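You operate a simulated robot arm through the tools that you are given. There is no shell and no other tool. Be economical: measure what you need, move in short steps, check, and stop when the job is done.

Carry out the task below with a simulated two-armed robot. There is one attempt and no reset: what you move stays moved.

TASK
Power off, push the loose heater plug in and heat up again.
Fine: it is under the grey lid; lid shut before the power, READY lit. Where these are worked on the way, their far stop is far enough and under half their travel is too little: grey lid.

The check looks at the end state, three seconds after you hand in, the way a careful person would. Anything else that was tipped, shoved, dropped, spilled or broken makes it a failure. Lids that push on must go on centred and level and be pressed home; caps that screw on are set level and turned clockwise until they are tight.

THE ROBOT
Two 7-joint arms with fingered hands on one trunk, on a base that drives. Base frame: it is fixed to the floor where the robot stands at the start and does not move with it; the origin is under the middle of the robot, x ahead of it, y to its left, z up; the surface under the hand at the start is at about z = 920. Readings come in mm, rad, newtons and seconds.
The left shoulder is at the start at [70, 153, 1272], the right one opposite. With the tool pointing down near the work surface each hand reaches from about 100 to 860 mm from the robot's upright axis, wherever it stands, measured 20 degrees to its own side. Places, roughly: grey lid [300, -800, 900]; heat switch [700, -300, 700]; left gate [1700, -200, 700]; power knob [800, -300, 700]; ready lamp [500, -400, 700]; right gate [800, -600, 1100]; small gate [700, -700, 1100]; speed knob [500, -400, 800]; stripe switch [600, -300, 700]; zone one knob [800, -300, 800]; zone three knob [600, -300, 800]; zone two knob [700, -300, 800]. Payload 3.9 kg a hand.
Tool frame (each hand has its own): the origin (TCP) lies between the finger pads and is the grasp point; the fingertips stand 30 mm ahead of it; z points along the fingers, y is the line along which they close. Largest opening 104 mm; the body of the gripper starts 35 mm behind the TCP. The gripper is a hand of 4 fingers: y runs from the thumb to the fingers, the wrist lies at [-17, -104, -178] in the tool frame, and closing takes about 1.5 s.
Orientation is told as [roll, pitch, yaw] about the base's x, y, z axes, in that order, counted from this pose: with the fingers straight down and the wrist toward the robot, the tool's x, y and z point along [0, 1, 0], [1, 0, 0] and [0, 0, -1] of the base frame.

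THE INTERFACE
- The arms move only by the tool nudge_tool. It takes "left_steps", "right_steps" or both (then of equal length, played together; a hand with none holds still); each is a list of rows, each an object of numbers (a shift or turn left out is 0, a gripper value left out holds the last): "tx", "ty", "tz": the shift along the tool's x, y, z in m; "wx", "wy", "wz": the turn, a rotation vector about the tool's x, y, z in rad. In form: [{"tx": .., "ty": .., "tz": .., "wx": .., "wy": .., "wz": ..}, ...]. A call has 1 to 10 rows; each row shifts and turns the commanded pose from where the row before left it, along the tool's axes as they then stand. "left_jaw" and "right_jaw" are, for a hand that has rows, the closure in counts, from 0 (fully open) to 255 (shut), set as the call begins (left out, the last holds). A row lasts 0.2 s, in which the tool goes at most 50 mm and 0.15 rad; a call with a longer step from one row to the next is refused whole, and so is a gripper value outside its range. A pose out of reach is approached as far as the arm can. The call stops where the force on the tool passes 70 N (or 10 N more than at its start, if that is more) or the arm is blocked; 0.2 s more then pass. Each finger travels about 72 mm/s and halts on what it meets, pressing with about 26 N; the grip force reading is that of the motor and also rises with nothing between the fingers. The clock runs only during rows and for 0.2 s after the last one: add rows that do not move to give the fingers time. It gives the time, the measured TCP pose, the force on the tool (base axes), the opening and the grip force at its end, in the units of the frame above (readings bear some noise), with the torque about the TCP (base axes, N m) and any sound that the robot's microphone picked up, and new pictures: "show" is both (left out), scene, wrist or none (wrist: the cameras of the hands that moved).
- Cameras (640 x 400 px; columns grow to the right, rows downward): "scene" is now at [128.6, -48.9, 1519.4]; the picture's right is [-0.54, -0.84, -0.00], its down [-0.32, 0.21, -0.92] and it looks along [0.78, -0.50, -0.39] (base axes); focal length 214 px, centre (320, 200). "left" rides on the left gripper at [-66, -90, -126] in its tool frame; the picture's right is [-0.78, -0.30, 0.56], its down [0.57, -0.70, 0.42] and it looks along [0.27, 0.65, 0.71] (tool axes); focal length 275 px, centre (320, 200). "right" rides on the right gripper at [66, -90, -126] in its tool frame; the picture's right is [-0.78, 0.30, -0.56], its down [-0.57, -0.70, 0.42] and it looks along [-0.26, 0.65, 0.71] (tool axes); focal length 275 px, centre (320, 200). There is no depth. A picture from a camera that has moved, and an enlarged one, comes with that camera's place and axes in the base frame and with its lens.
- raise_lower(by): slides the trunk up (or, below 0, down) by that many mm; the arms and the scene camera ride with it, the base frame stays. It gives what a move gives, with no picture.
- roll_base(legs): drives the robot by 1 to 6 legs, each [ahead, turn to the left] in mm and rad, along the robot's own axes; the way and the turn of a leg run together, so that a leg with both is an arc; at most 1500 mm and 3.142 rad a leg. The arms and the cameras ride along, it lands a little off, and it stops where it bumps. It gives what a move gives, and a new picture of the scene camera.
- move_fingers(index, middle, ring, thumb_bend, thumb_turn, hand): sets how far each is bent, from 0 (flat) to 1 (curled in); at 0.3 the hand is open as for a grip, at 0.7 the pads meet at the TCP. One left out holds its place. A second passes; each finger stops where it meets its share of the squeeze, and holds until it gets a number again. A gripper value or a shape takes the hand back. It gives what a move gives, with no picture; readings hold the bend of each and the force on the fingers (four entries, about 0 where the hand has none), thumb and palm. thumb_turn goes from beside the hand (0) to across from the fingers (1), as for a grip.
- hand_shape(shape, hand): the hand has 4 fingers and takes this shape, open, in about a second: jaw (thumb against the fingers, like two jaws); tri (thumb and two fingers); tip (a fingertip pinch); poke (one finger out to press); point (the index stretched); flat (the hand flat); cup (the hand cupped); fist (a fist). The gripper value then closes the fingers along that shape, each until it touches; the sizes above hold for jaw. It gives what a move gives, with no picture.
- head_to(pan, tilt): turns the head with the scene camera to pan (to the left, within 1.501 rad either way) and tilt (down, from -0.506 to 1.204), counted from straight ahead of the robot. It gives what a move gives, and a new picture of the scene camera.
- close_up(camera, box): a new picture of the part [left, top, right, bottom] of that camera's present view, enlarged. The clock stands still meanwhile.
- finish_job(): hands the job in; it is judged then, once.

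Work in short steps. Places have to be worked out from the pictures, the camera data and where the tool is seen: move nearer, look again, correct. Check each grasp and each placing, and mend what went wrong. You have 120 turns and 260 pictures in all, those below and enlarged ones among them. Open the grippers and draw the arms clear of the work before you hand the job in, unless the task says otherwise; then end with one line.

The tools are called after "Request:" by a JSON object that holds its "method" and its "body". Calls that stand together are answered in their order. nudge_tool: Moves the arms, as the interface text tells. Its arguments: {"type":"object","properties":{"left_steps":{"type":"array","items":{"type":"object","properties":{"tx":{"type":"number"},"ty":{"type":"number"},"tz":{"type":"number"},"wx":{"type":"number"},"wy":{"type":"number"},"wz":{"type":"number"}}}},"left_jaw":{"type":"number"},"right_steps":{"type":"array","items":{"type":"object","properties":{"tx":{"type":"number"},"ty":{"type":"number"},"tz":{"type":"number"},"wx":{"type":"number"},"wy":{"type":"number"},"wz":{"type":"number"}}}},"right_jaw":{"type":"number"},"show":{"type":"string","enum":["both","scene","wrist","none"]}},"required":[]} The other tools are called the same way: raise_lower (by) slides the trunk up or down; hand_shape (shape, hand) gives the hand a shape; move_fingers (index, middle, ring, thumb_bend, thumb_turn, hand) moves the fingers one by one; roll_base (legs) drives the base; head_to (pan, tilt) turns the head that bears the scene camera; close_up (camera, box) takes an enlarged picture of a part of a camera's view; finish_job () hands the job in.

At the start:

```text
time: 0.0
left_eef_pos: [505.5, -31.5, 1516.5]
left_tool_rot: [0.001, 0.0, 0.0]
left_force: [0.2, 0.2, -0.6]
left_wrist_torque: [-0.03, -0.03, 0.01]
left_width: 103.9
left_grasp_force: 0.1
left_shape: jaw
left_bend: [0.3, 0.3, 0.3, 0.3, 0.97]
left_finger forces: [0.0, 0.1, 0.0, 0.1, 0.0, 0.0]
right_eef_pos: [390.7, -482.1, 1441.3]
right_tool_rot: [0.001, 0.001, -0.001]
right_force: [0.6, 1.0, -0.7]
right_wrist_torque: [0.0, 0.0, 0.01]
right_width: 103.5
right_grasp_force: 0.1
right_shape: jaw
right_bend: [0.3, 0.3, 0.3, 0.3, 0.97]
right_finger forces: [0.1, 0.0, 0.0, 0.0, 0.1, 0.0]
trunk travel left (down, up): [-725.0, 215.0]
robot x, y, heading: [0.3, 1.7, 0.006]
head pan, tilt: [-0.567, 0.394]
```

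scene: 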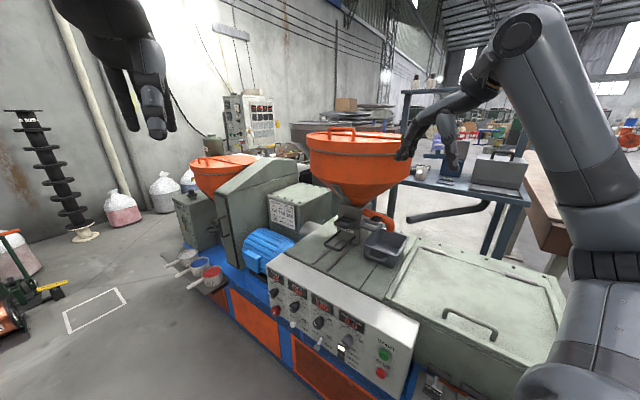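
right: 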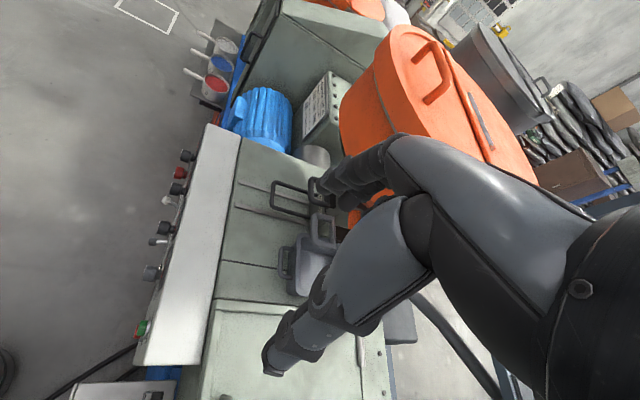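
left: 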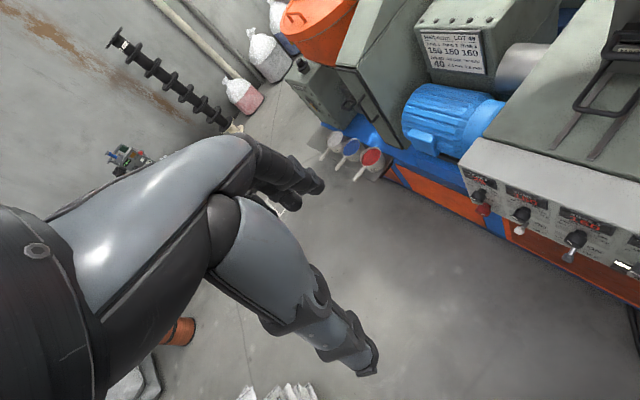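

The scene shows an extruder with a front panel of knobs and a large grey lid on the right. I'll enlarge the panel and lid to read labels.

Request:
{"method": "close_up", "body": {"camera": "scene", "box": [250, 240, 430, 400]}}

Request:
{"method": "close_up", "body": {"camera": "scene", "box": [380, 220, 600, 400]}}

Request:
{"method": "close_up", "body": {"camera": "left", "box": [400, 0, 640, 320]}}

```text
2.50 times, centred on (340, 320) of scene
camera zoom: at [128.6, -48.9, 1519.4], right [-0.54, -0.84, 0.0], down [-0.32, 0.21, -0.92], along [0.78, -0.5, -0.39], focal length 536 px, centre (270, -100)
```

zoom: 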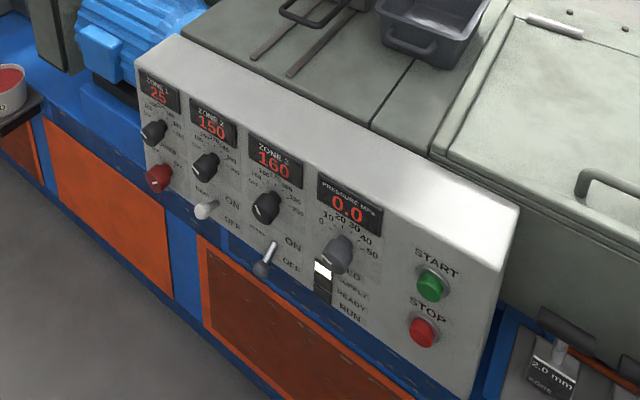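

```text
2.22 times, centred on (490, 310) of scene
camera zoom: at [128.6, -48.9, 1519.4], right [-0.54, -0.84, 0.0], down [-0.32, 0.21, -0.92], along [0.78, -0.5, -0.39], focal length 477 px, centre (-58, -44)
```

zoom: 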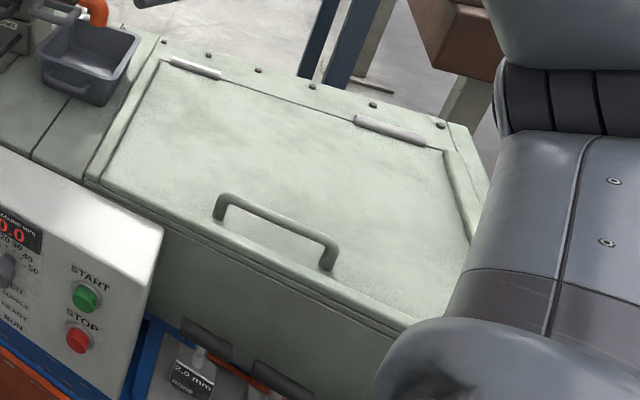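

```text
1.25 times, centred on (520, 160) of left
camera zoom: at [414.5, -97.4, 1642.7], right [-0.3, -0.78, -0.56], down [-0.7, 0.57, -0.42], along [0.65, 0.27, -0.71], focal length 344 px, centre (70, 250)
```

zoom: 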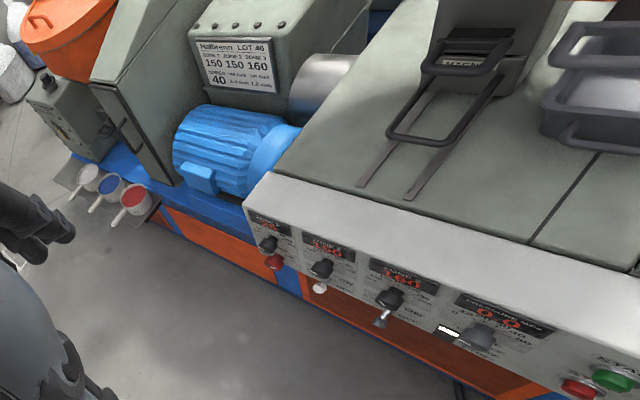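

The red knob lies under ZONE 1, which reads 25 and is the one with the loose plug. The plate gives 150/150/160 and speed 40. I'll raise the trunk so the hands clear the hoppers, and look ahead before I drive.

Request:
{"method": "raise_lower", "body": {"by": 200}}

Request:
{"method": "head_to", "body": {"pan": 0.2, "tilt": 0.6}}

Request:
{"method": "head_to", "body": {"pan": -1.0, "tilt": 0.8}}

```text
time: 2.2
left_eef_pos: [505.6, -31.2, 1716.3]
left_tool_rot: [0.0, 0.0, 0.002]
left_force: [0.9, 0.3, 0.0]
left_wrist_torque: [-0.02, 0.01, -0.02]
left_width: 103.7
left_grasp_force: 0.0
left_shape: jaw
left_bend: [0.3, 0.3, 0.3, 0.3, 0.97]
left_finger forces: [0.0, 0.1, 0.1, 0.0, 0.1, 0.0]
right_eef_pos: [390.6, -482.7, 1641.0]
right_tool_rot: [0.001, -0.001, 0.0]
right_force: [-0.6, 0.8, -0.3]
right_wrist_torque: [-0.02, 0.01, -0.01]
right_width: 103.5
right_grasp_force: 0.1
right_shape: jaw
right_bend: [0.3, 0.3, 0.3, 0.3, 0.97]
right_finger forces: [0.0, 0.0, 0.0, 0.1, 0.0, 0.0]
trunk travel left (down, up): [-925.0, 15.0]
robot x, y, heading: [1.4, -0.0, 0.002]
head pan, tilt: [-0.567, 0.394]
```

```text
time: 3.3
left_eef_pos: [504.8, -32.2, 1716.4]
left_tool_rot: [-0.001, 0.0, -0.001]
left_force: [0.1, 0.2, 0.5]
left_wrist_torque: [0.01, -0.03, 0.01]
left_width: 103.6
left_grasp_force: 0.0
left_shape: jaw
left_bend: [0.3, 0.3, 0.3, 0.3, 0.97]
left_finger forces: [0.0, 0.0, 0.0, 0.1, 0.1, 0.0]
right_eef_pos: [390.8, -481.8, 1640.8]
right_tool_rot: [0.001, -0.001, -0.001]
right_force: [0.6, -0.4, 0.4]
right_wrist_torque: [-0.02, -0.01, 0.01]
right_width: 103.7
right_grasp_force: 0.0
right_shape: jaw
right_bend: [0.3, 0.3, 0.3, 0.3, 0.97]
right_finger forces: [0.0, 0.0, 0.0, 0.0, 0.1, 0.0]
trunk travel left (down, up): [-925.0, 15.0]
robot x, y, heading: [1.7, 2.0, 0.001]
head pan, tilt: [0.201, 0.6]
camera scene: at [136.9, 18.3, 1700.8], right [0.2, -0.98, 0.0], down [-0.55, -0.11, -0.83], along [0.81, 0.16, -0.56], focal length 214 px, centre (320, 200)
```

scene: 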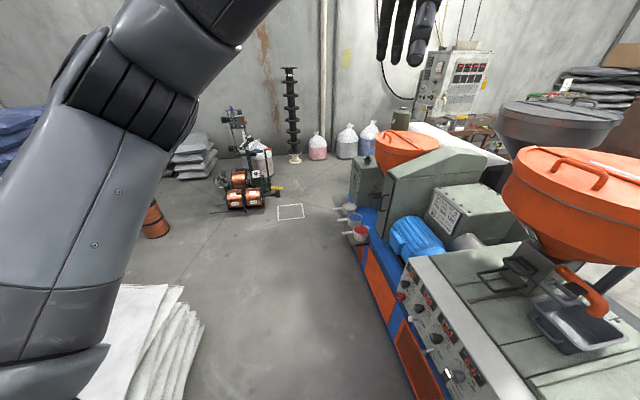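

```text
time: 4.7
left_eef_pos: [504.5, -31.4, 1718.2]
left_tool_rot: [0.002, 0.001, 0.0]
left_force: [-0.1, 0.0, 0.0]
left_wrist_torque: [0.01, 0.02, 0.04]
left_width: 103.6
left_grasp_force: 0.0
left_shape: jaw
left_bend: [0.3, 0.3, 0.3, 0.3, 0.97]
left_finger forces: [0.0, 0.0, 0.0, 0.0, 0.0, 0.0]
right_eef_pos: [390.8, -482.2, 1641.0]
right_tool_rot: [-0.001, -0.002, 0.001]
right_force: [-0.5, -0.6, 0.5]
right_wrist_torque: [0.0, 0.03, -0.03]
right_width: 103.8
right_grasp_force: 0.1
right_shape: jaw
right_bend: [0.3, 0.3, 0.3, 0.3, 0.97]
right_finger forces: [0.0, 0.0, 0.1, 0.0, 0.0, 0.0]
trunk travel left (down, up): [-925.0, 15.0]
robot x, y, heading: [-1.2, 1.8, 0.004]
head pan, tilt: [-1.0, 0.799]
camera scene: at [94.0, -67.0, 1683.9], right [-0.84, -0.54, 0.0], down [-0.39, 0.6, -0.7], along [0.38, -0.59, -0.72], focal length 214 px, centre (320, 200)
```

scene: 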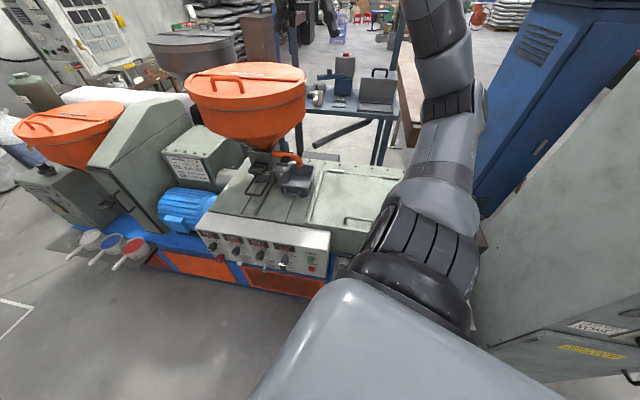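

The space ahead is clear, and the panel stands at about y=-270. I'll veer slightly left, drive up to the panel and turn to face the machine.

Request:
{"method": "roll_base", "body": {"legs": [[0, 0.35], [600, 0], [0, -1.92]]}}

Request:
{"method": "head_to", "body": {"pan": 0.0, "tilt": 0.95}}

```text
time: 13.7
left_eef_pos: [548.0, -303.4, 1718.4]
left_tool_rot: [0.001, 0.001, -1.54]
left_force: [-0.3, -0.3, -0.2]
left_wrist_torque: [-0.01, 0.04, -0.01]
left_width: 103.6
left_grasp_force: 0.1
left_shape: jaw
left_bend: [0.3, 0.3, 0.3, 0.3, 0.97]
left_finger forces: [0.1, 0.0, 0.0, 0.0, 0.0, 0.0]
right_eef_pos: [93.7, -203.8, 1640.0]
right_tool_rot: [0.0, 0.002, -1.542]
right_force: [-0.5, -0.1, 0.0]
right_wrist_torque: [0.02, 0.01, 0.01]
right_width: 103.8
right_grasp_force: 0.1
right_shape: jaw
right_bend: [0.3, 0.3, 0.3, 0.3, 0.97]
right_finger forces: [0.1, 0.1, 0.0, 0.0, 0.0, 0.0]
trunk travel left (down, up): [-925.0, 15.0]
robot x, y, heading: [568.2, 202.6, -1.534]
head pan, tilt: [-1.0, 0.799]
camera scene: at [499.3, 107.8, 1683.9], right [-0.57, 0.82, 0.0], down [0.59, 0.41, -0.7], along [-0.58, -0.39, -0.72], focal length 214 px, centre (320, 200)
```

scene: 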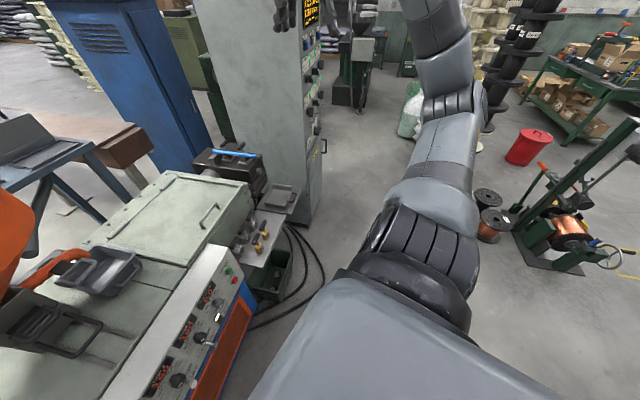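

```text
time: 14.9
left_eef_pos: [547.9, -303.1, 1717.1]
left_tool_rot: [-0.002, 0.0, -1.541]
left_force: [-0.6, 1.7, -0.6]
left_wrist_torque: [0.01, 0.02, 0.02]
left_width: 103.3
left_grasp_force: 0.1
left_shape: jaw
left_bend: [0.3, 0.3, 0.3, 0.3, 0.97]
left_finger forces: [0.0, 0.1, 0.0, 0.1, 0.1, 0.0]
right_eef_pos: [92.1, -203.7, 1641.5]
right_tool_rot: [-0.002, 0.001, -1.541]
right_force: [0.4, 0.7, -0.1]
right_wrist_torque: [0.01, 0.02, 0.0]
right_width: 103.8
right_grasp_force: 0.0
right_shape: jaw
right_bend: [0.3, 0.3, 0.3, 0.3, 0.97]
right_finger forces: [0.0, 0.0, 0.0, 0.0, 0.0, 0.0]
trunk travel left (down, up): [-925.0, 15.0]
robot x, y, heading: [563.8, 200.4, -1.542]
head pan, tilt: [0.0, 0.949]
camera scene: at [567.4, 81.0, 1672.4], right [-1.0, -0.03, 0.0], down [-0.02, 0.81, -0.58], along [0.02, -0.58, -0.81], focal length 214 px, centre (320, 200)
```

scene: 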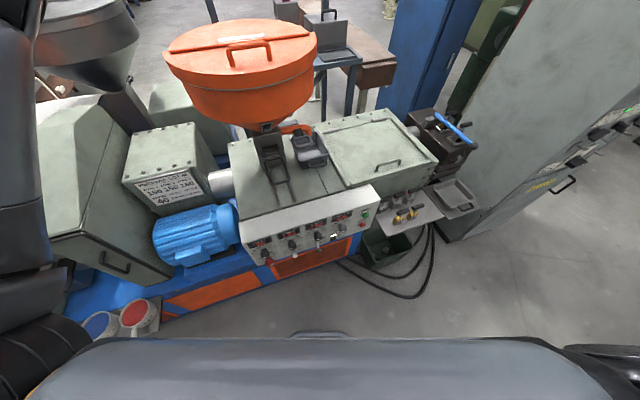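

I now face the machine squarely. I'll enlarge the panel and the lid area.

Request:
{"method": "close_up", "body": {"camera": "scene", "box": [230, 170, 390, 270]}}

Request:
{"method": "close_up", "body": {"camera": "scene", "box": [300, 90, 492, 210]}}

```text
4.00 times, centred on (310, 220) of scene
camera zoom: at [567.4, 81.0, 1672.4], right [-1.0, -0.03, 0.0], down [-0.02, 0.81, -0.58], along [0.02, -0.58, -0.81], focal length 858 px, centre (360, 120)
```

zoom: 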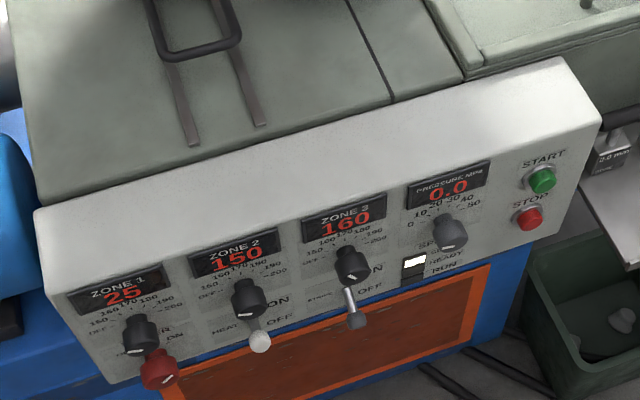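

```text
3.33 times, centred on (396, 150) of scene
camera zoom: at [567.4, 81.0, 1672.4], right [-1.0, -0.03, 0.0], down [-0.02, 0.81, -0.58], along [0.02, -0.58, -0.81], focal length 715 px, centre (67, 367)
```

zoom: 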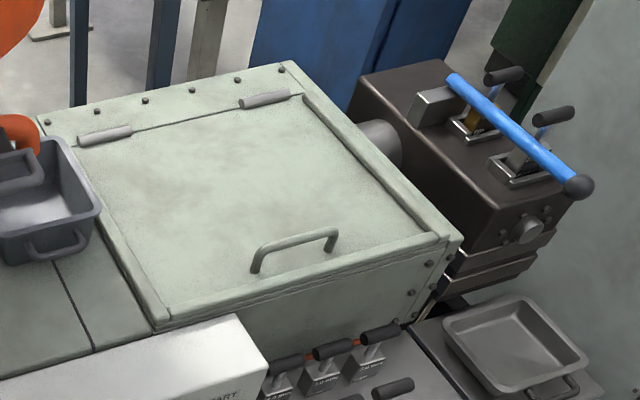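

I need depth, so I'll lower the trunk 400 mm, which I need for the panel anyway, and use that as a vertical baseline.

Request:
{"method": "raise_lower", "body": {"by": -400}}

Request:
{"method": "head_to", "body": {"pan": 0.0, "tilt": 0.8}}

Request:
{"method": "close_up", "body": {"camera": "scene", "box": [200, 170, 440, 320]}}

```text
time: 18.8
left_eef_pos: [548.8, -303.5, 1317.7]
left_tool_rot: [0.001, 0.001, -1.54]
left_force: [0.4, 0.1, -0.1]
left_wrist_torque: [-0.01, 0.02, -0.03]
left_width: 103.7
left_grasp_force: 0.1
left_shape: jaw
left_bend: [0.3, 0.3, 0.3, 0.3, 0.97]
left_finger forces: [0.1, 0.0, 0.0, 0.0, 0.1, 0.0]
right_eef_pos: [94.5, -201.7, 1240.5]
right_tool_rot: [-0.001, -0.001, -1.541]
right_force: [0.0, -0.2, 0.2]
right_wrist_torque: [-0.01, 0.0, -0.01]
right_width: 103.6
right_grasp_force: 0.0
right_shape: jaw
right_bend: [0.3, 0.3, 0.3, 0.3, 0.97]
right_finger forces: [0.0, 0.0, 0.0, 0.0, 0.0, 0.1]
trunk travel left (down, up): [-525.0, 415.0]
robot x, y, heading: [562.0, 203.0, -1.542]
head pan, tilt: [0.0, 0.949]
```

```text
time: 19.5
left_eef_pos: [548.7, -302.3, 1317.1]
left_tool_rot: [0.0, 0.001, -1.541]
left_force: [-0.6, 0.6, 0.1]
left_wrist_torque: [0.0, 0.0, -0.02]
left_width: 103.7
left_grasp_force: 0.0
left_shape: jaw
left_bend: [0.3, 0.3, 0.3, 0.3, 0.97]
left_finger forces: [0.0, 0.0, 0.0, 0.0, 0.0, 0.1]
right_eef_pos: [93.8, -203.0, 1241.9]
right_tool_rot: [0.0, 0.0, -1.542]
right_force: [-0.2, 0.6, 0.0]
right_wrist_torque: [-0.02, -0.01, -0.02]
right_width: 103.7
right_grasp_force: 0.0
right_shape: jaw
right_bend: [0.3, 0.3, 0.3, 0.3, 0.97]
right_finger forces: [0.0, 0.1, 0.0, 0.1, 0.1, 0.0]
trunk travel left (down, up): [-525.0, 415.0]
robot x, y, heading: [568.0, 204.6, -1.541]
head pan, tilt: [0.0, 0.799]
camera scene: at [567.6, 73.1, 1283.9], right [-1.0, -0.03, 0.0], down [-0.02, 0.72, -0.7], along [0.02, -0.7, -0.72], focal length 214 px, centre (320, 200)
```

scene: 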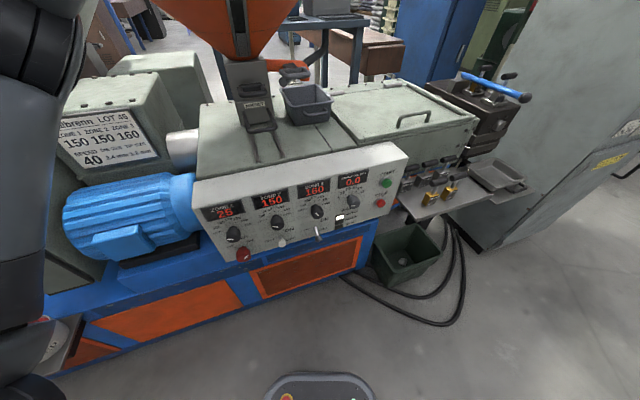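

```text
2.67 times, centred on (320, 245) of scene
camera zoom: at [567.6, 73.1, 1283.9], right [-1.0, -0.03, 0.0], down [-0.02, 0.72, -0.7], along [0.02, -0.7, -0.72], focal length 572 px, centre (320, 80)
```

zoom: 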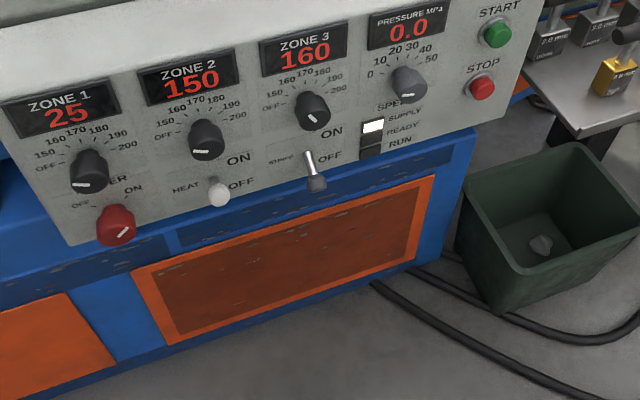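

By triangulation the power knob is at about (807,-250,712) and the speed knob at (479,-380,813), so the panel is vertical and turned about 21°. The lid handle is near (270,-645,955). I'll draw the left hand back and down, then turn the base to square up to the panel.

Request:
{"method": "nudge_tool", "body": {"left_steps": [{"ty": -0.04, "tz": 0.03}, {"ty": -0.04, "tz": 0.03}, {"ty": -0.04, "tz": 0.03}, {"tz": 0.04}, {"tz": 0.04}], "show": "none"}}

Request:
{"method": "roll_base", "body": {"legs": [[0, 0.34]]}}

```text
time: 20.7
left_eef_pos: [542.8, -179.2, 1145.6]
left_tool_rot: [-0.001, 0.001, -1.54]
left_force: [0.0, 0.4, -0.3]
left_wrist_torque: [-0.01, 0.02, 0.01]
left_width: 103.7
left_grasp_force: 0.1
left_shape: jaw
left_bend: [0.3, 0.3, 0.3, 0.3, 0.97]
left_finger forces: [0.0, 0.0, 0.0, 0.0, 0.1, 0.0]
right_eef_pos: [93.4, -202.9, 1240.9]
right_tool_rot: [0.0, 0.0, -1.54]
right_force: [1.1, -0.4, 0.0]
right_wrist_torque: [-0.01, 0.0, 0.0]
right_width: 103.4
right_grasp_force: 0.2
right_shape: jaw
right_bend: [0.3, 0.3, 0.3, 0.3, 0.97]
right_finger forces: [0.1, 0.1, 0.1, 0.1, 0.0, 0.0]
trunk travel left (down, up): [-525.0, 415.0]
robot x, y, heading: [569.5, 203.1, -1.539]
head pan, tilt: [0.0, 0.799]
```

```text
time: 22.1
left_eef_pos: [670.7, -164.4, 1146.3]
left_tool_rot: [0.0, 0.0, -1.198]
left_force: [0.2, 0.9, -0.6]
left_wrist_torque: [-0.01, 0.0, 0.01]
left_width: 103.8
left_grasp_force: 0.1
left_shape: jaw
left_bend: [0.3, 0.3, 0.3, 0.3, 0.97]
left_finger forces: [0.0, 0.0, 0.1, 0.1, 0.0, 0.1]
right_eef_pos: [255.5, -336.7, 1240.7]
right_tool_rot: [0.0, 0.002, -1.202]
right_force: [-0.1, 0.3, 0.3]
right_wrist_torque: [-0.04, 0.01, -0.01]
right_width: 103.5
right_grasp_force: 0.1
right_shape: jaw
right_bend: [0.3, 0.3, 0.3, 0.3, 0.97]
right_finger forces: [0.0, 0.1, 0.1, 0.1, 0.0, 0.1]
trunk travel left (down, up): [-525.0, 415.0]
robot x, y, heading: [563.8, 199.0, -1.201]
head pan, tilt: [0.0, 0.799]
camera scene: at [610.9, 81.8, 1283.9], right [-0.93, -0.36, 0.0], down [-0.26, 0.67, -0.7], along [0.25, -0.65, -0.72], focal length 214 px, centre (320, 200)
```

scene: 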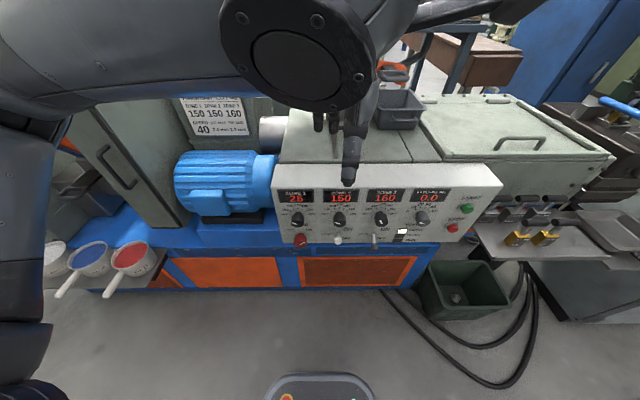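

The view is now square to the panel, which confirms the power knob at 507 mm forward and 64 mm left of the robot. I'll pitch the left hand to horizontal.

Request:
{"method": "nudge_tool", "body": {"left_steps": [{"wx": -0.15, "tx": 0.03}, {"wx": -0.15, "tx": 0.03}, {"wx": -0.15, "tx": 0.03}, {"wx": -0.15}, {"wx": -0.15}, {"wx": -0.15}, {"wx": -0.15}, {"wx": -0.15}, {"wx": -0.15}, {"wx": -0.15}], "show": "none"}}

Request:
{"method": "nudge_tool", "body": {"left_steps": [{"wx": -0.07, "wz": 0.1}, {"wz": 0.15}, {"wz": 0.15}, {"wz": 0.15}, {"wz": 0.15}, {"wz": 0.15}, {"wz": 0.15}, {"wz": 0.15}, {"wz": 0.15}, {"wz": 0.15}], "show": "scene"}}

```text
time: 24.4
left_eef_pos: [793.5, -196.6, 1210.8]
left_tool_rot: [0.004, -1.5, -1.205]
left_force: [-0.7, -0.4, 0.8]
left_wrist_torque: [-0.03, 0.0, 0.0]
left_width: 104.0
left_grasp_force: 0.1
left_shape: jaw
left_bend: [0.3, 0.3, 0.3, 0.3, 0.97]
left_finger forces: [0.0, 0.0, 0.0, 0.0, 0.0, 0.0]
left hand out of reach, approached as far as the arm can: row 2, 3, 4, 5
right_eef_pos: [255.7, -335.3, 1241.0]
right_tool_rot: [0.0, 0.001, -1.199]
right_force: [-0.4, 0.4, 0.2]
right_wrist_torque: [-0.02, 0.01, -0.01]
right_width: 103.8
right_grasp_force: 0.0
right_shape: jaw
right_bend: [0.3, 0.3, 0.3, 0.3, 0.97]
right_finger forces: [0.1, 0.0, 0.1, 0.1, 0.0, 0.1]
trunk travel left (down, up): [-525.0, 415.0]
robot x, y, heading: [562.0, 202.7, -1.201]
head pan, tilt: [0.0, 0.799]
```

```text
time: 26.6
left_eef_pos: [804.5, -202.3, 1200.9]
left_tool_rot: [1.574, -1.111, -2.782]
left_force: [0.6, 0.1, 0.5]
left_wrist_torque: [-0.04, 0.03, -0.02]
left_width: 103.7
left_grasp_force: 0.1
left_shape: jaw
left_bend: [0.3, 0.3, 0.3, 0.3, 0.97]
left_finger forces: [0.0, 0.1, 0.0, 0.1, 0.0, 0.1]
left hand out of reach, approached as far as the arm can: row 4, 5, 6, 7, 8, 9, 10
right_eef_pos: [258.1, -336.1, 1241.3]
right_tool_rot: [0.0, 0.0, -1.199]
right_force: [1.3, 0.7, 0.0]
right_wrist_torque: [-0.01, 0.0, -0.01]
right_width: 103.6
right_grasp_force: 0.0
right_shape: jaw
right_bend: [0.3, 0.3, 0.3, 0.3, 0.97]
right_finger forces: [0.1, 0.0, 0.0, 0.0, 0.1, 0.0]
trunk travel left (down, up): [-525.0, 415.0]
robot x, y, heading: [565.2, 203.4, -1.2]
head pan, tilt: [0.0, 0.799]
camera scene: at [613.7, 82.4, 1283.8], right [-0.93, -0.36, 0.0], down [-0.26, 0.67, -0.7], along [0.25, -0.65, -0.72], focal length 214 px, centre (320, 200)
```

scene: 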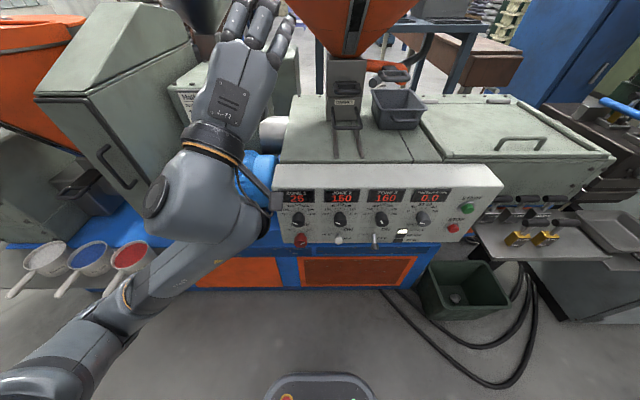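

The arm is short of the commanded pose at this height. I'll lower the hand in front of the panel, where it should converge, keeping about 130 mm clear of it.

Request:
{"method": "nudge_tool", "body": {"left_steps": [{"tx": -0.03, "tz": -0.01}, {"tx": -0.045}, {"tx": -0.045}, {"tx": -0.045}, {"tx": -0.045}, {"tx": -0.045}], "show": "scene"}}

```text
time: 27.9
left_eef_pos: [584.8, -276.9, 1086.2]
left_tool_rot: [1.576, -1.106, -2.783]
left_force: [-0.3, -0.6, 0.2]
left_wrist_torque: [0.0, -0.02, 0.03]
left_width: 104.0
left_grasp_force: 0.1
left_shape: jaw
left_bend: [0.3, 0.3, 0.3, 0.3, 0.97]
left_finger forces: [0.1, 0.0, 0.0, 0.1, 0.0, 0.0]
right_eef_pos: [254.8, -337.2, 1239.7]
right_tool_rot: [0.002, 0.0, -1.202]
right_force: [-1.1, -0.8, 0.4]
right_wrist_torque: [0.03, -0.01, -0.01]
right_width: 103.6
right_grasp_force: 0.1
right_shape: jaw
right_bend: [0.3, 0.3, 0.3, 0.3, 0.97]
right_finger forces: [0.0, 0.0, 0.1, 0.0, 0.0, 0.0]
trunk travel left (down, up): [-525.0, 415.0]
robot x, y, heading: [563.1, 203.5, -1.198]
head pan, tilt: [0.0, 0.799]
camera scene: at [609.9, 81.1, 1283.9], right [-0.93, -0.36, 0.0], down [-0.26, 0.67, -0.7], along [0.25, -0.65, -0.72], focal length 214 px, centre (320, 200)
```

scene: 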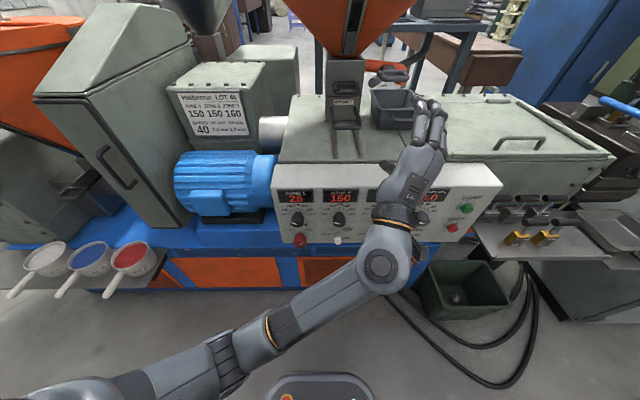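

The command restarts from the actual pose, so the real tool axes are y = 0.9 up/0.44 right and x = 0.9 left/0.44 up. I'll move back and left, then down.

Request:
{"method": "nudge_tool", "body": {"left_steps": [{"tx": 0.039, "ty": -0.0194, "tz": -0.02}, {"tx": 0.039, "ty": -0.0194, "tz": -0.02}, {"tx": 0.039, "ty": -0.0194, "tz": -0.02}, {"tx": 0.039, "ty": -0.0194, "tz": -0.02}, {"tx": 0.039, "ty": -0.0194}, {"tx": -0.022, "ty": -0.0445}, {"tx": -0.022, "ty": -0.0445}, {"tx": -0.022, "ty": -0.0445}, {"tx": -0.022, "ty": -0.0445}, {"tx": -0.022, "ty": -0.0445}], "show": "scene"}}

```text
time: 30.1
left_eef_pos: [748.0, -136.3, 808.3]
left_tool_rot: [1.577, -1.109, -2.784]
left_force: [-0.2, -0.1, -0.3]
left_wrist_torque: [-0.02, -0.02, -0.01]
left_width: 104.0
left_grasp_force: 0.0
left_shape: jaw
left_bend: [0.3, 0.3, 0.3, 0.3, 0.97]
left_finger forces: [0.1, 0.0, 0.0, 0.0, 0.0, 0.0]
left hand out of reach, approached as far as the arm can: row 4, 5
right_eef_pos: [255.2, -336.8, 1241.6]
right_tool_rot: [0.001, -0.001, -1.2]
right_force: [0.2, 0.6, -0.2]
right_wrist_torque: [0.0, -0.02, -0.01]
right_width: 103.6
right_grasp_force: 0.1
right_shape: jaw
right_bend: [0.3, 0.3, 0.3, 0.3, 0.97]
right_finger forces: [0.0, 0.1, 0.0, 0.1, 0.0, 0.1]
trunk travel left (down, up): [-525.0, 415.0]
robot x, y, heading: [565.0, 201.4, -1.201]
head pan, tilt: [0.0, 0.799]
camera scene: at [611.3, 81.6, 1283.9], right [-0.93, -0.36, 0.0], down [-0.26, 0.67, -0.7], along [0.25, -0.65, -0.72], focal length 214 px, centre (320, 200)
```

scene: 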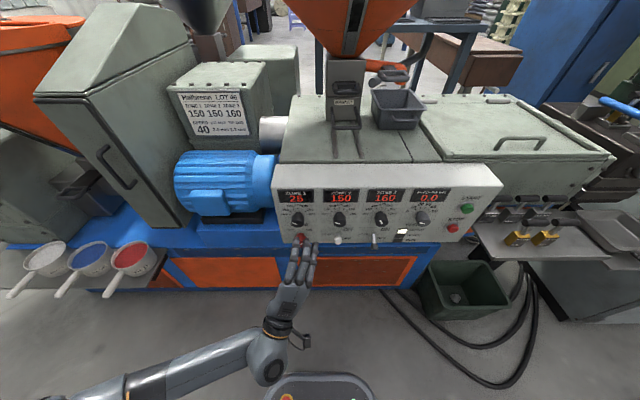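

The hand is about 125 mm in front of the panel. I'll roll it so the fingers close horizontally with y pointing right.

Request:
{"method": "nudge_tool", "body": {"left_steps": [{"wz": 0.139}, {"wz": 0.139}, {"wz": 0.139}, {"wz": 0.139}, {"wz": 0.139}, {"wz": 0.139}, {"wz": 0.139}, {"wz": 0.139}], "show": "both"}}

```text
time: 31.9
left_eef_pos: [745.0, -137.9, 809.9]
left_tool_rot: [1.573, 0.004, -2.781]
left_force: [1.0, -0.7, 1.0]
left_wrist_torque: [0.01, 0.01, 0.0]
left_width: 104.0
left_grasp_force: 0.2
left_shape: jaw
left_bend: [0.3, 0.3, 0.3, 0.3, 0.97]
left_finger forces: [0.0, 0.0, 0.0, 0.0, 0.0, 0.0]
right_eef_pos: [255.9, -336.1, 1242.0]
right_tool_rot: [0.001, 0.0, -1.201]
right_force: [0.0, 0.7, 0.8]
right_wrist_torque: [0.01, 0.02, 0.01]
right_width: 103.9
right_grasp_force: 0.1
right_shape: jaw
right_bend: [0.3, 0.3, 0.3, 0.3, 0.97]
right_finger forces: [0.0, 0.0, 0.0, 0.1, 0.0, 0.1]
trunk travel left (down, up): [-525.0, 415.0]
robot x, y, heading: [565.5, 204.6, -1.202]
head pan, tilt: [0.0, 0.799]
camera scene: at [610.9, 82.2, 1284.0], right [-0.93, -0.36, 0.0], down [-0.26, 0.67, -0.7], along [0.25, -0.65, -0.72], focal length 214 px, centre (320, 200)
camera left: at [784.9, 10.8, 744.2], right [0.48, -0.42, -0.77], down [0.8, -0.15, 0.58], along [-0.36, -0.9, 0.26], focal length 275 px, centre (320, 200)
```

scene: 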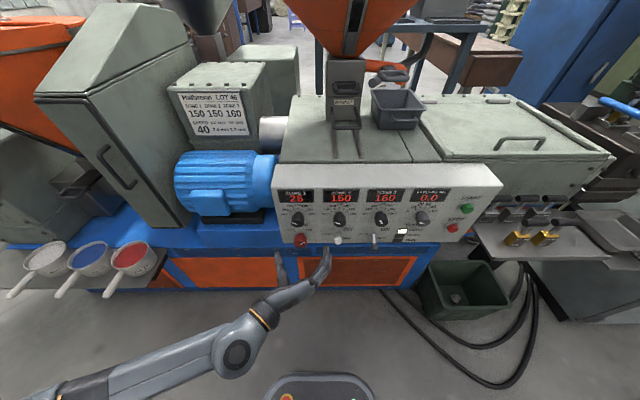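
left: 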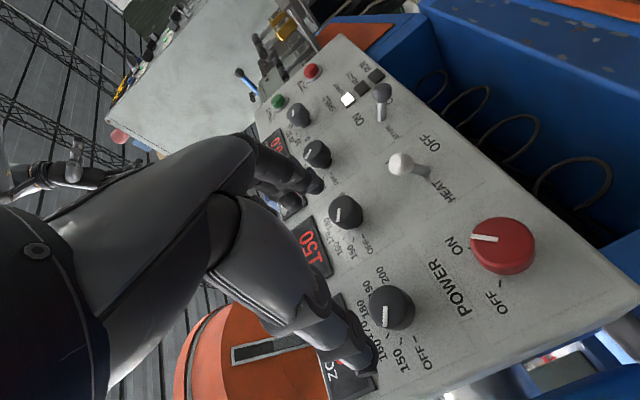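

The wrist view shows the power knob pointing at ON, and its ray confirms about (806,-255,708). The heat toggle tips up (ON) and the stripe toggle down (OFF). I'll align with the power knob and stop just short of it.

Request:
{"method": "nudge_tool", "body": {"left_steps": [{"tx": -0.034, "ty": -0.005}, {"tx": -0.034, "ty": -0.005}, {"tx": -0.033, "ty": -0.005}, {"tz": 0.035}, {"tz": 0.03}], "show": "both"}}

```text
time: 33.1
left_eef_pos: [783.2, -193.7, 710.5]
left_tool_rot: [1.572, 0.002, -2.78]
left_force: [-0.1, 0.0, 0.2]
left_wrist_torque: [0.0, 0.03, -0.02]
left_width: 103.8
left_grasp_force: 0.0
left_shape: jaw
left_bend: [0.3, 0.3, 0.3, 0.3, 0.97]
left_finger forces: [0.0, 0.1, 0.0, 0.1, 0.0, 0.1]
right_eef_pos: [255.7, -336.0, 1241.1]
right_tool_rot: [0.001, 0.0, -1.2]
right_force: [-0.5, -0.1, 0.6]
right_wrist_torque: [-0.03, 0.01, 0.03]
right_width: 103.8
right_grasp_force: 0.1
right_shape: jaw
right_bend: [0.3, 0.3, 0.3, 0.3, 0.97]
right_finger forces: [0.1, 0.1, 0.1, 0.0, 0.1, 0.1]
trunk travel left (down, up): [-525.0, 415.0]
robot x, y, heading: [562.7, 206.6, -1.197]
head pan, tilt: [0.0, 0.799]
camera scene: at [611.3, 81.6, 1283.9], right [-0.93, -0.36, 0.0], down [-0.26, 0.67, -0.7], along [0.25, -0.65, -0.72], focal length 214 px, centre (320, 200)
camera left: at [821.9, -44.9, 643.8], right [0.48, -0.42, -0.77], down [0.8, -0.15, 0.57], along [-0.35, -0.9, 0.26], focal length 275 px, centre (320, 200)
```

scene: 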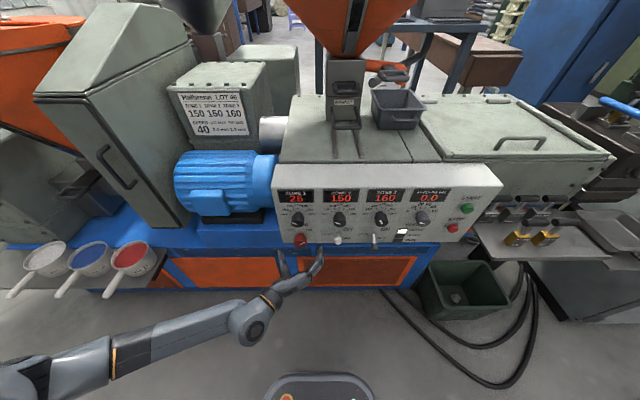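
left: 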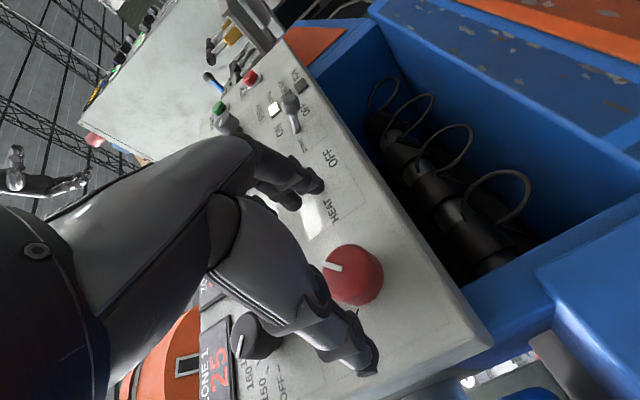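

The knob ray gives (809,-255,710), so the hand is aligned. I'll part-close the hand and advance around the knob.

Request:
{"method": "nudge_tool", "body": {"left_steps": [{}, {}, {}, {"tz": 0.015, "ty": -0.002}, {"tz": 0.015}, {"tz": 0.015}], "left_jaw": 70, "show": "wrist"}}

```text
time: 34.5
left_eef_pos: [799.9, -235.7, 710.1]
left_tool_rot: [1.573, 0.003, -2.781]
left_force: [-0.3, 0.1, 0.8]
left_wrist_torque: [0.02, 0.02, 0.01]
left_width: 76.0
left_grasp_force: 0.1
left_shape: jaw
left_bend: [0.27, 0.36, 0.33, 0.54, 0.98]
left_finger forces: [0.0, 0.1, 0.0, 0.0, 0.0, 0.1]
right_eef_pos: [254.7, -336.3, 1240.8]
right_tool_rot: [0.0, 0.001, -1.202]
right_force: [-0.4, 0.1, 0.8]
right_wrist_torque: [0.0, 0.0, -0.01]
right_width: 103.7
right_grasp_force: 0.1
right_shape: jaw
right_bend: [0.3, 0.3, 0.3, 0.3, 0.97]
right_finger forces: [0.0, 0.0, 0.0, 0.0, 0.0, 0.1]
trunk travel left (down, up): [-525.0, 415.0]
robot x, y, heading: [565.0, 203.5, -1.201]
head pan, tilt: [0.0, 0.799]
camera left: at [840.2, -87.1, 642.9], right [0.48, -0.42, -0.77], down [0.8, -0.15, 0.57], along [-0.35, -0.9, 0.26], focal length 275 px, centre (320, 200)
```

left: 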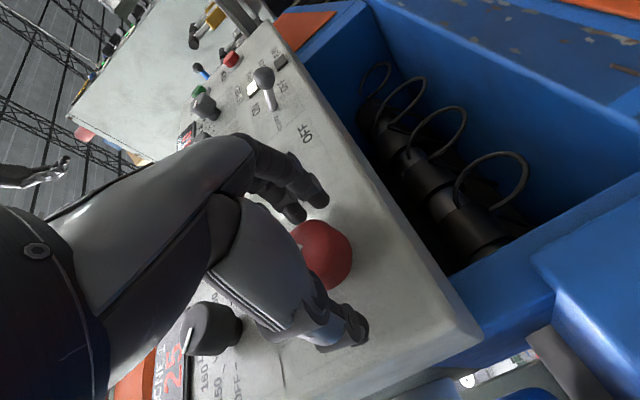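

The knob lies between the thumb and the fingers. I'll close on it.

Request:
{"method": "nudge_tool", "body": {"left_steps": [{"tz": 0.004}, {}, {}, {}, {}, {}], "left_jaw": 255, "show": "wrist"}}

```text
time: 36.0
left_eef_pos: [803.4, -239.9, 710.7]
left_tool_rot: [1.572, 0.001, -2.778]
left_force: [7.0, -7.1, 0.2]
left_wrist_torque: [0.01, 0.04, 0.07]
left_width: 31.6
left_grasp_force: 25.7
left_shape: jaw
left_bend: [0.74, 0.55, 0.59, 0.74, 1.0]
left_finger forces: [12.3, 6.6, 0.1, 0.0, 24.1, 0.1]
right_eef_pos: [256.4, -337.7, 1241.5]
right_tool_rot: [0.0, 0.001, -1.2]
right_force: [0.2, -0.5, -0.3]
right_wrist_torque: [-0.03, -0.03, -0.02]
right_width: 103.7
right_grasp_force: 0.1
right_shape: jaw
right_bend: [0.3, 0.3, 0.3, 0.3, 0.97]
right_finger forces: [0.0, 0.0, 0.1, 0.1, 0.0, 0.0]
trunk travel left (down, up): [-525.0, 415.0]
robot x, y, heading: [561.0, 201.0, -1.199]
head pan, tilt: [0.0, 0.799]
camera left: at [842.5, -91.6, 643.7], right [0.48, -0.42, -0.77], down [0.81, -0.15, 0.57], along [-0.35, -0.9, 0.26], focal length 275 px, centre (320, 200)
```

left: 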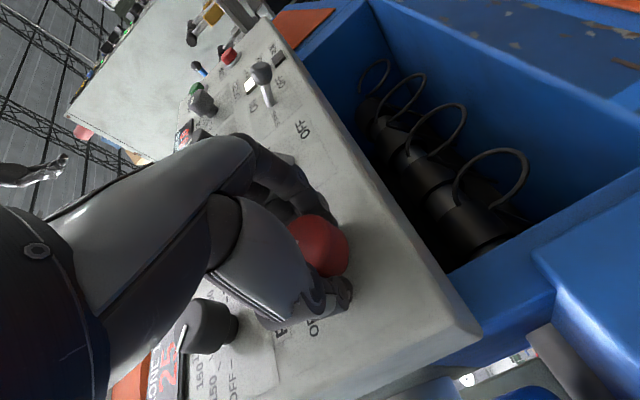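

The grip is firm at 26 N and close to centred. I'll turn the knob counter-clockwise.

Request:
{"method": "nudge_tool", "body": {"left_steps": [{"wz": -0.13}, {"wz": -0.13}, {"wz": -0.13}, {"wz": -0.13}, {"wz": -0.13}, {"wz": -0.13}], "show": "both"}}

```text
time: 37.4
left_eef_pos: [801.6, -241.5, 709.3]
left_tool_rot: [1.571, -0.781, -2.781]
left_force: [9.8, -14.7, 2.4]
left_wrist_torque: [-0.01, -0.03, 0.05]
left_width: 31.1
left_grasp_force: 26.4
left_shape: jaw
left_bend: [0.74, 0.55, 0.59, 0.74, 1.0]
left_finger forces: [14.9, 7.8, 0.0, 0.0, 24.9, 0.1]
right_eef_pos: [256.5, -338.7, 1239.6]
right_tool_rot: [0.0, 0.001, -1.201]
right_force: [-0.2, 0.3, -0.5]
right_wrist_torque: [-0.02, 0.01, -0.01]
right_width: 104.1
right_grasp_force: 0.1
right_shape: jaw
right_bend: [0.3, 0.3, 0.3, 0.3, 0.97]
right_finger forces: [0.0, 0.0, 0.1, 0.0, 0.1, 0.0]
trunk travel left (down, up): [-525.0, 415.0]
robot x, y, heading: [562.2, 197.9, -1.2]
head pan, tilt: [0.0, 0.799]
camera scene: at [612.4, 79.8, 1283.7], right [-0.93, -0.36, 0.0], down [-0.26, 0.67, -0.7], along [0.25, -0.65, -0.72], focal length 214 px, centre (320, 200)
camera left: at [773.1, -117.6, 598.8], right [-0.12, -0.64, -0.76], down [0.99, -0.08, -0.09], along [0.0, -0.76, 0.65], focal length 275 px, centre (320, 200)
```

scene: 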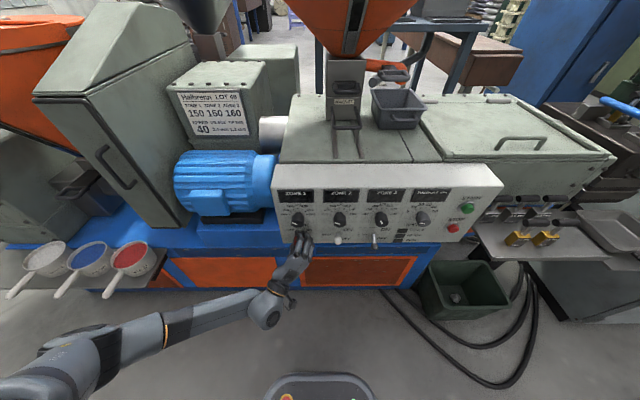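
left: 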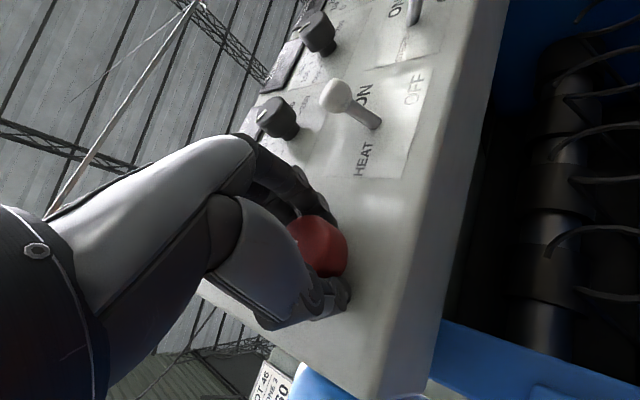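

The displays went dark, so the power is off. I'll turn it a bit further to be sure it sits at the OFF stop.

Request:
{"method": "nudge_tool", "body": {"left_steps": [{"wz": -0.13}, {"wz": -0.13}, {"wz": -0.13}, {"wz": -0.13}, {"wz": -0.13}, {"wz": -0.1}], "show": "wrist"}}

```text
time: 38.8
left_eef_pos: [800.8, -240.5, 709.5]
left_tool_rot: [1.554, -1.53, -2.763]
left_force: [8.7, -25.4, 5.6]
left_wrist_torque: [-0.13, -0.07, -0.02]
left_width: 30.0
left_grasp_force: 25.6
left_shape: jaw
left_bend: [0.73, 0.54, 0.59, 0.74, 1.0]
left_finger forces: [17.8, 8.9, 0.0, 0.1, 25.0, 0.1]
right_eef_pos: [254.9, -339.7, 1241.6]
right_tool_rot: [0.001, 0.0, -1.199]
right_force: [0.0, 0.2, -0.4]
right_wrist_torque: [-0.03, 0.02, 0.01]
right_width: 104.0
right_grasp_force: 0.0
right_shape: jaw
right_bend: [0.3, 0.3, 0.3, 0.3, 0.97]
right_finger forces: [0.0, 0.1, 0.0, 0.1, 0.1, 0.1]
trunk travel left (down, up): [-525.0, 415.0]
robot x, y, heading: [564.1, 200.9, -1.204]
head pan, tilt: [0.0, 0.799]
camera left: at [698.0, -145.0, 616.6], right [-0.52, -0.79, -0.33], down [0.71, -0.18, -0.68], along [0.47, -0.58, 0.66], focal length 275 px, centre (320, 200)
```

left: 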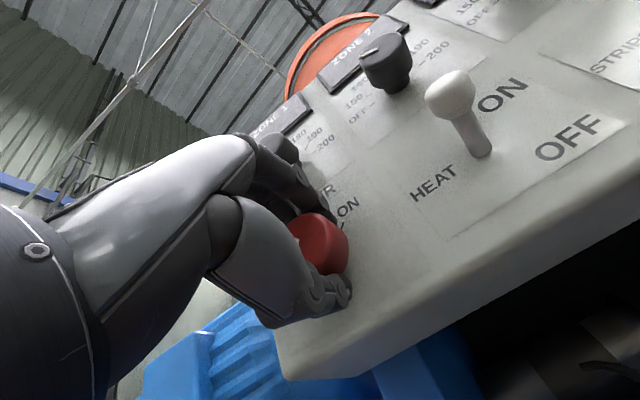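

I've turned it 88° in all. I'll release, back straight off and check the pointer.

Request:
{"method": "nudge_tool", "body": {"left_steps": [{}, {}, {}, {}, {"tz": -0.03}, {"tz": -0.04}, {"tz": -0.04}, {"tz": -0.03}], "left_jaw": 60, "show": "both"}}

Request:
{"method": "close_up", "body": {"camera": "scene", "box": [260, 170, 500, 270]}}

```text
time: 40.5
left_eef_pos: [750.5, -105.5, 709.9]
left_tool_rot: [1.631, -1.529, -2.837]
left_force: [-0.4, 0.2, 0.1]
left_wrist_torque: [0.01, 0.02, 0.03]
left_width: 79.3
left_grasp_force: 0.1
left_shape: jaw
left_bend: [0.27, 0.35, 0.32, 0.51, 0.98]
left_finger forces: [0.1, 0.0, 0.0, 0.0, 0.1, 0.0]
right_eef_pos: [255.6, -336.4, 1240.7]
right_tool_rot: [0.0, 0.0, -1.202]
right_force: [-0.3, 0.1, -0.5]
right_wrist_torque: [0.0, 0.01, 0.01]
right_width: 103.6
right_grasp_force: 0.1
right_shape: jaw
right_bend: [0.3, 0.3, 0.3, 0.3, 0.97]
right_finger forces: [0.0, 0.0, 0.0, 0.0, 0.1, 0.0]
trunk travel left (down, up): [-525.0, 415.0]
robot x, y, heading: [565.0, 200.2, -1.196]
head pan, tilt: [0.0, 0.799]
camera scene: at [611.0, 82.3, 1284.0], right [-0.93, -0.36, 0.0], down [-0.26, 0.67, -0.7], along [0.25, -0.65, -0.72], focal length 214 px, centre (320, 200)
camera left: at [648.4, -10.4, 616.4], right [-0.52, -0.79, -0.33], down [0.71, -0.19, -0.68], along [0.47, -0.58, 0.66], focal length 275 px, centre (320, 200)
```

scene: 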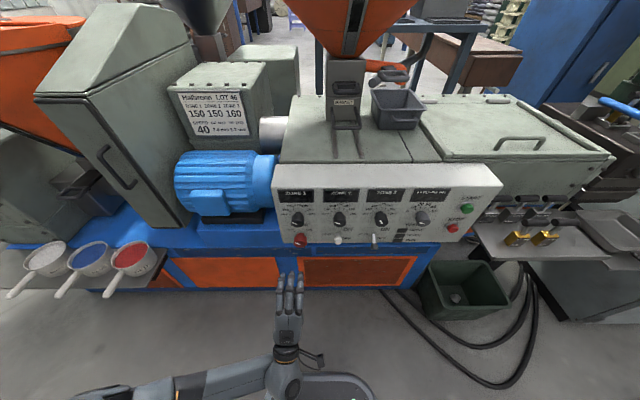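
left: 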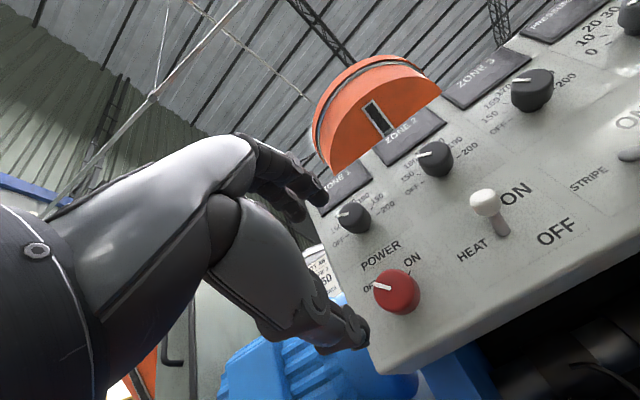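

```text
2.67 times, centred on (380, 220) of scene
camera zoom: at [611.0, 82.3, 1284.0], right [-0.93, -0.36, 0.0], down [-0.26, 0.67, -0.7], along [0.25, -0.65, -0.72], focal length 572 px, centre (160, 147)
```

zoom: 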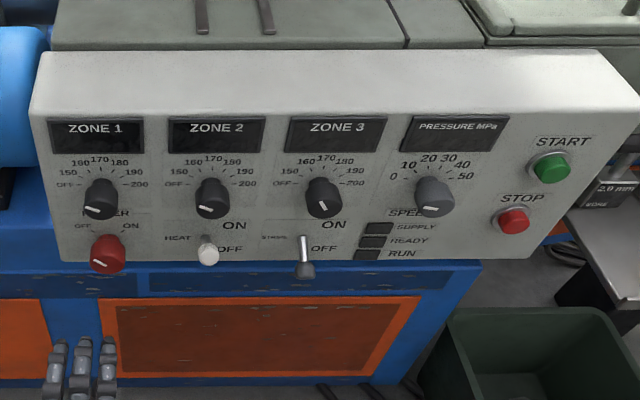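

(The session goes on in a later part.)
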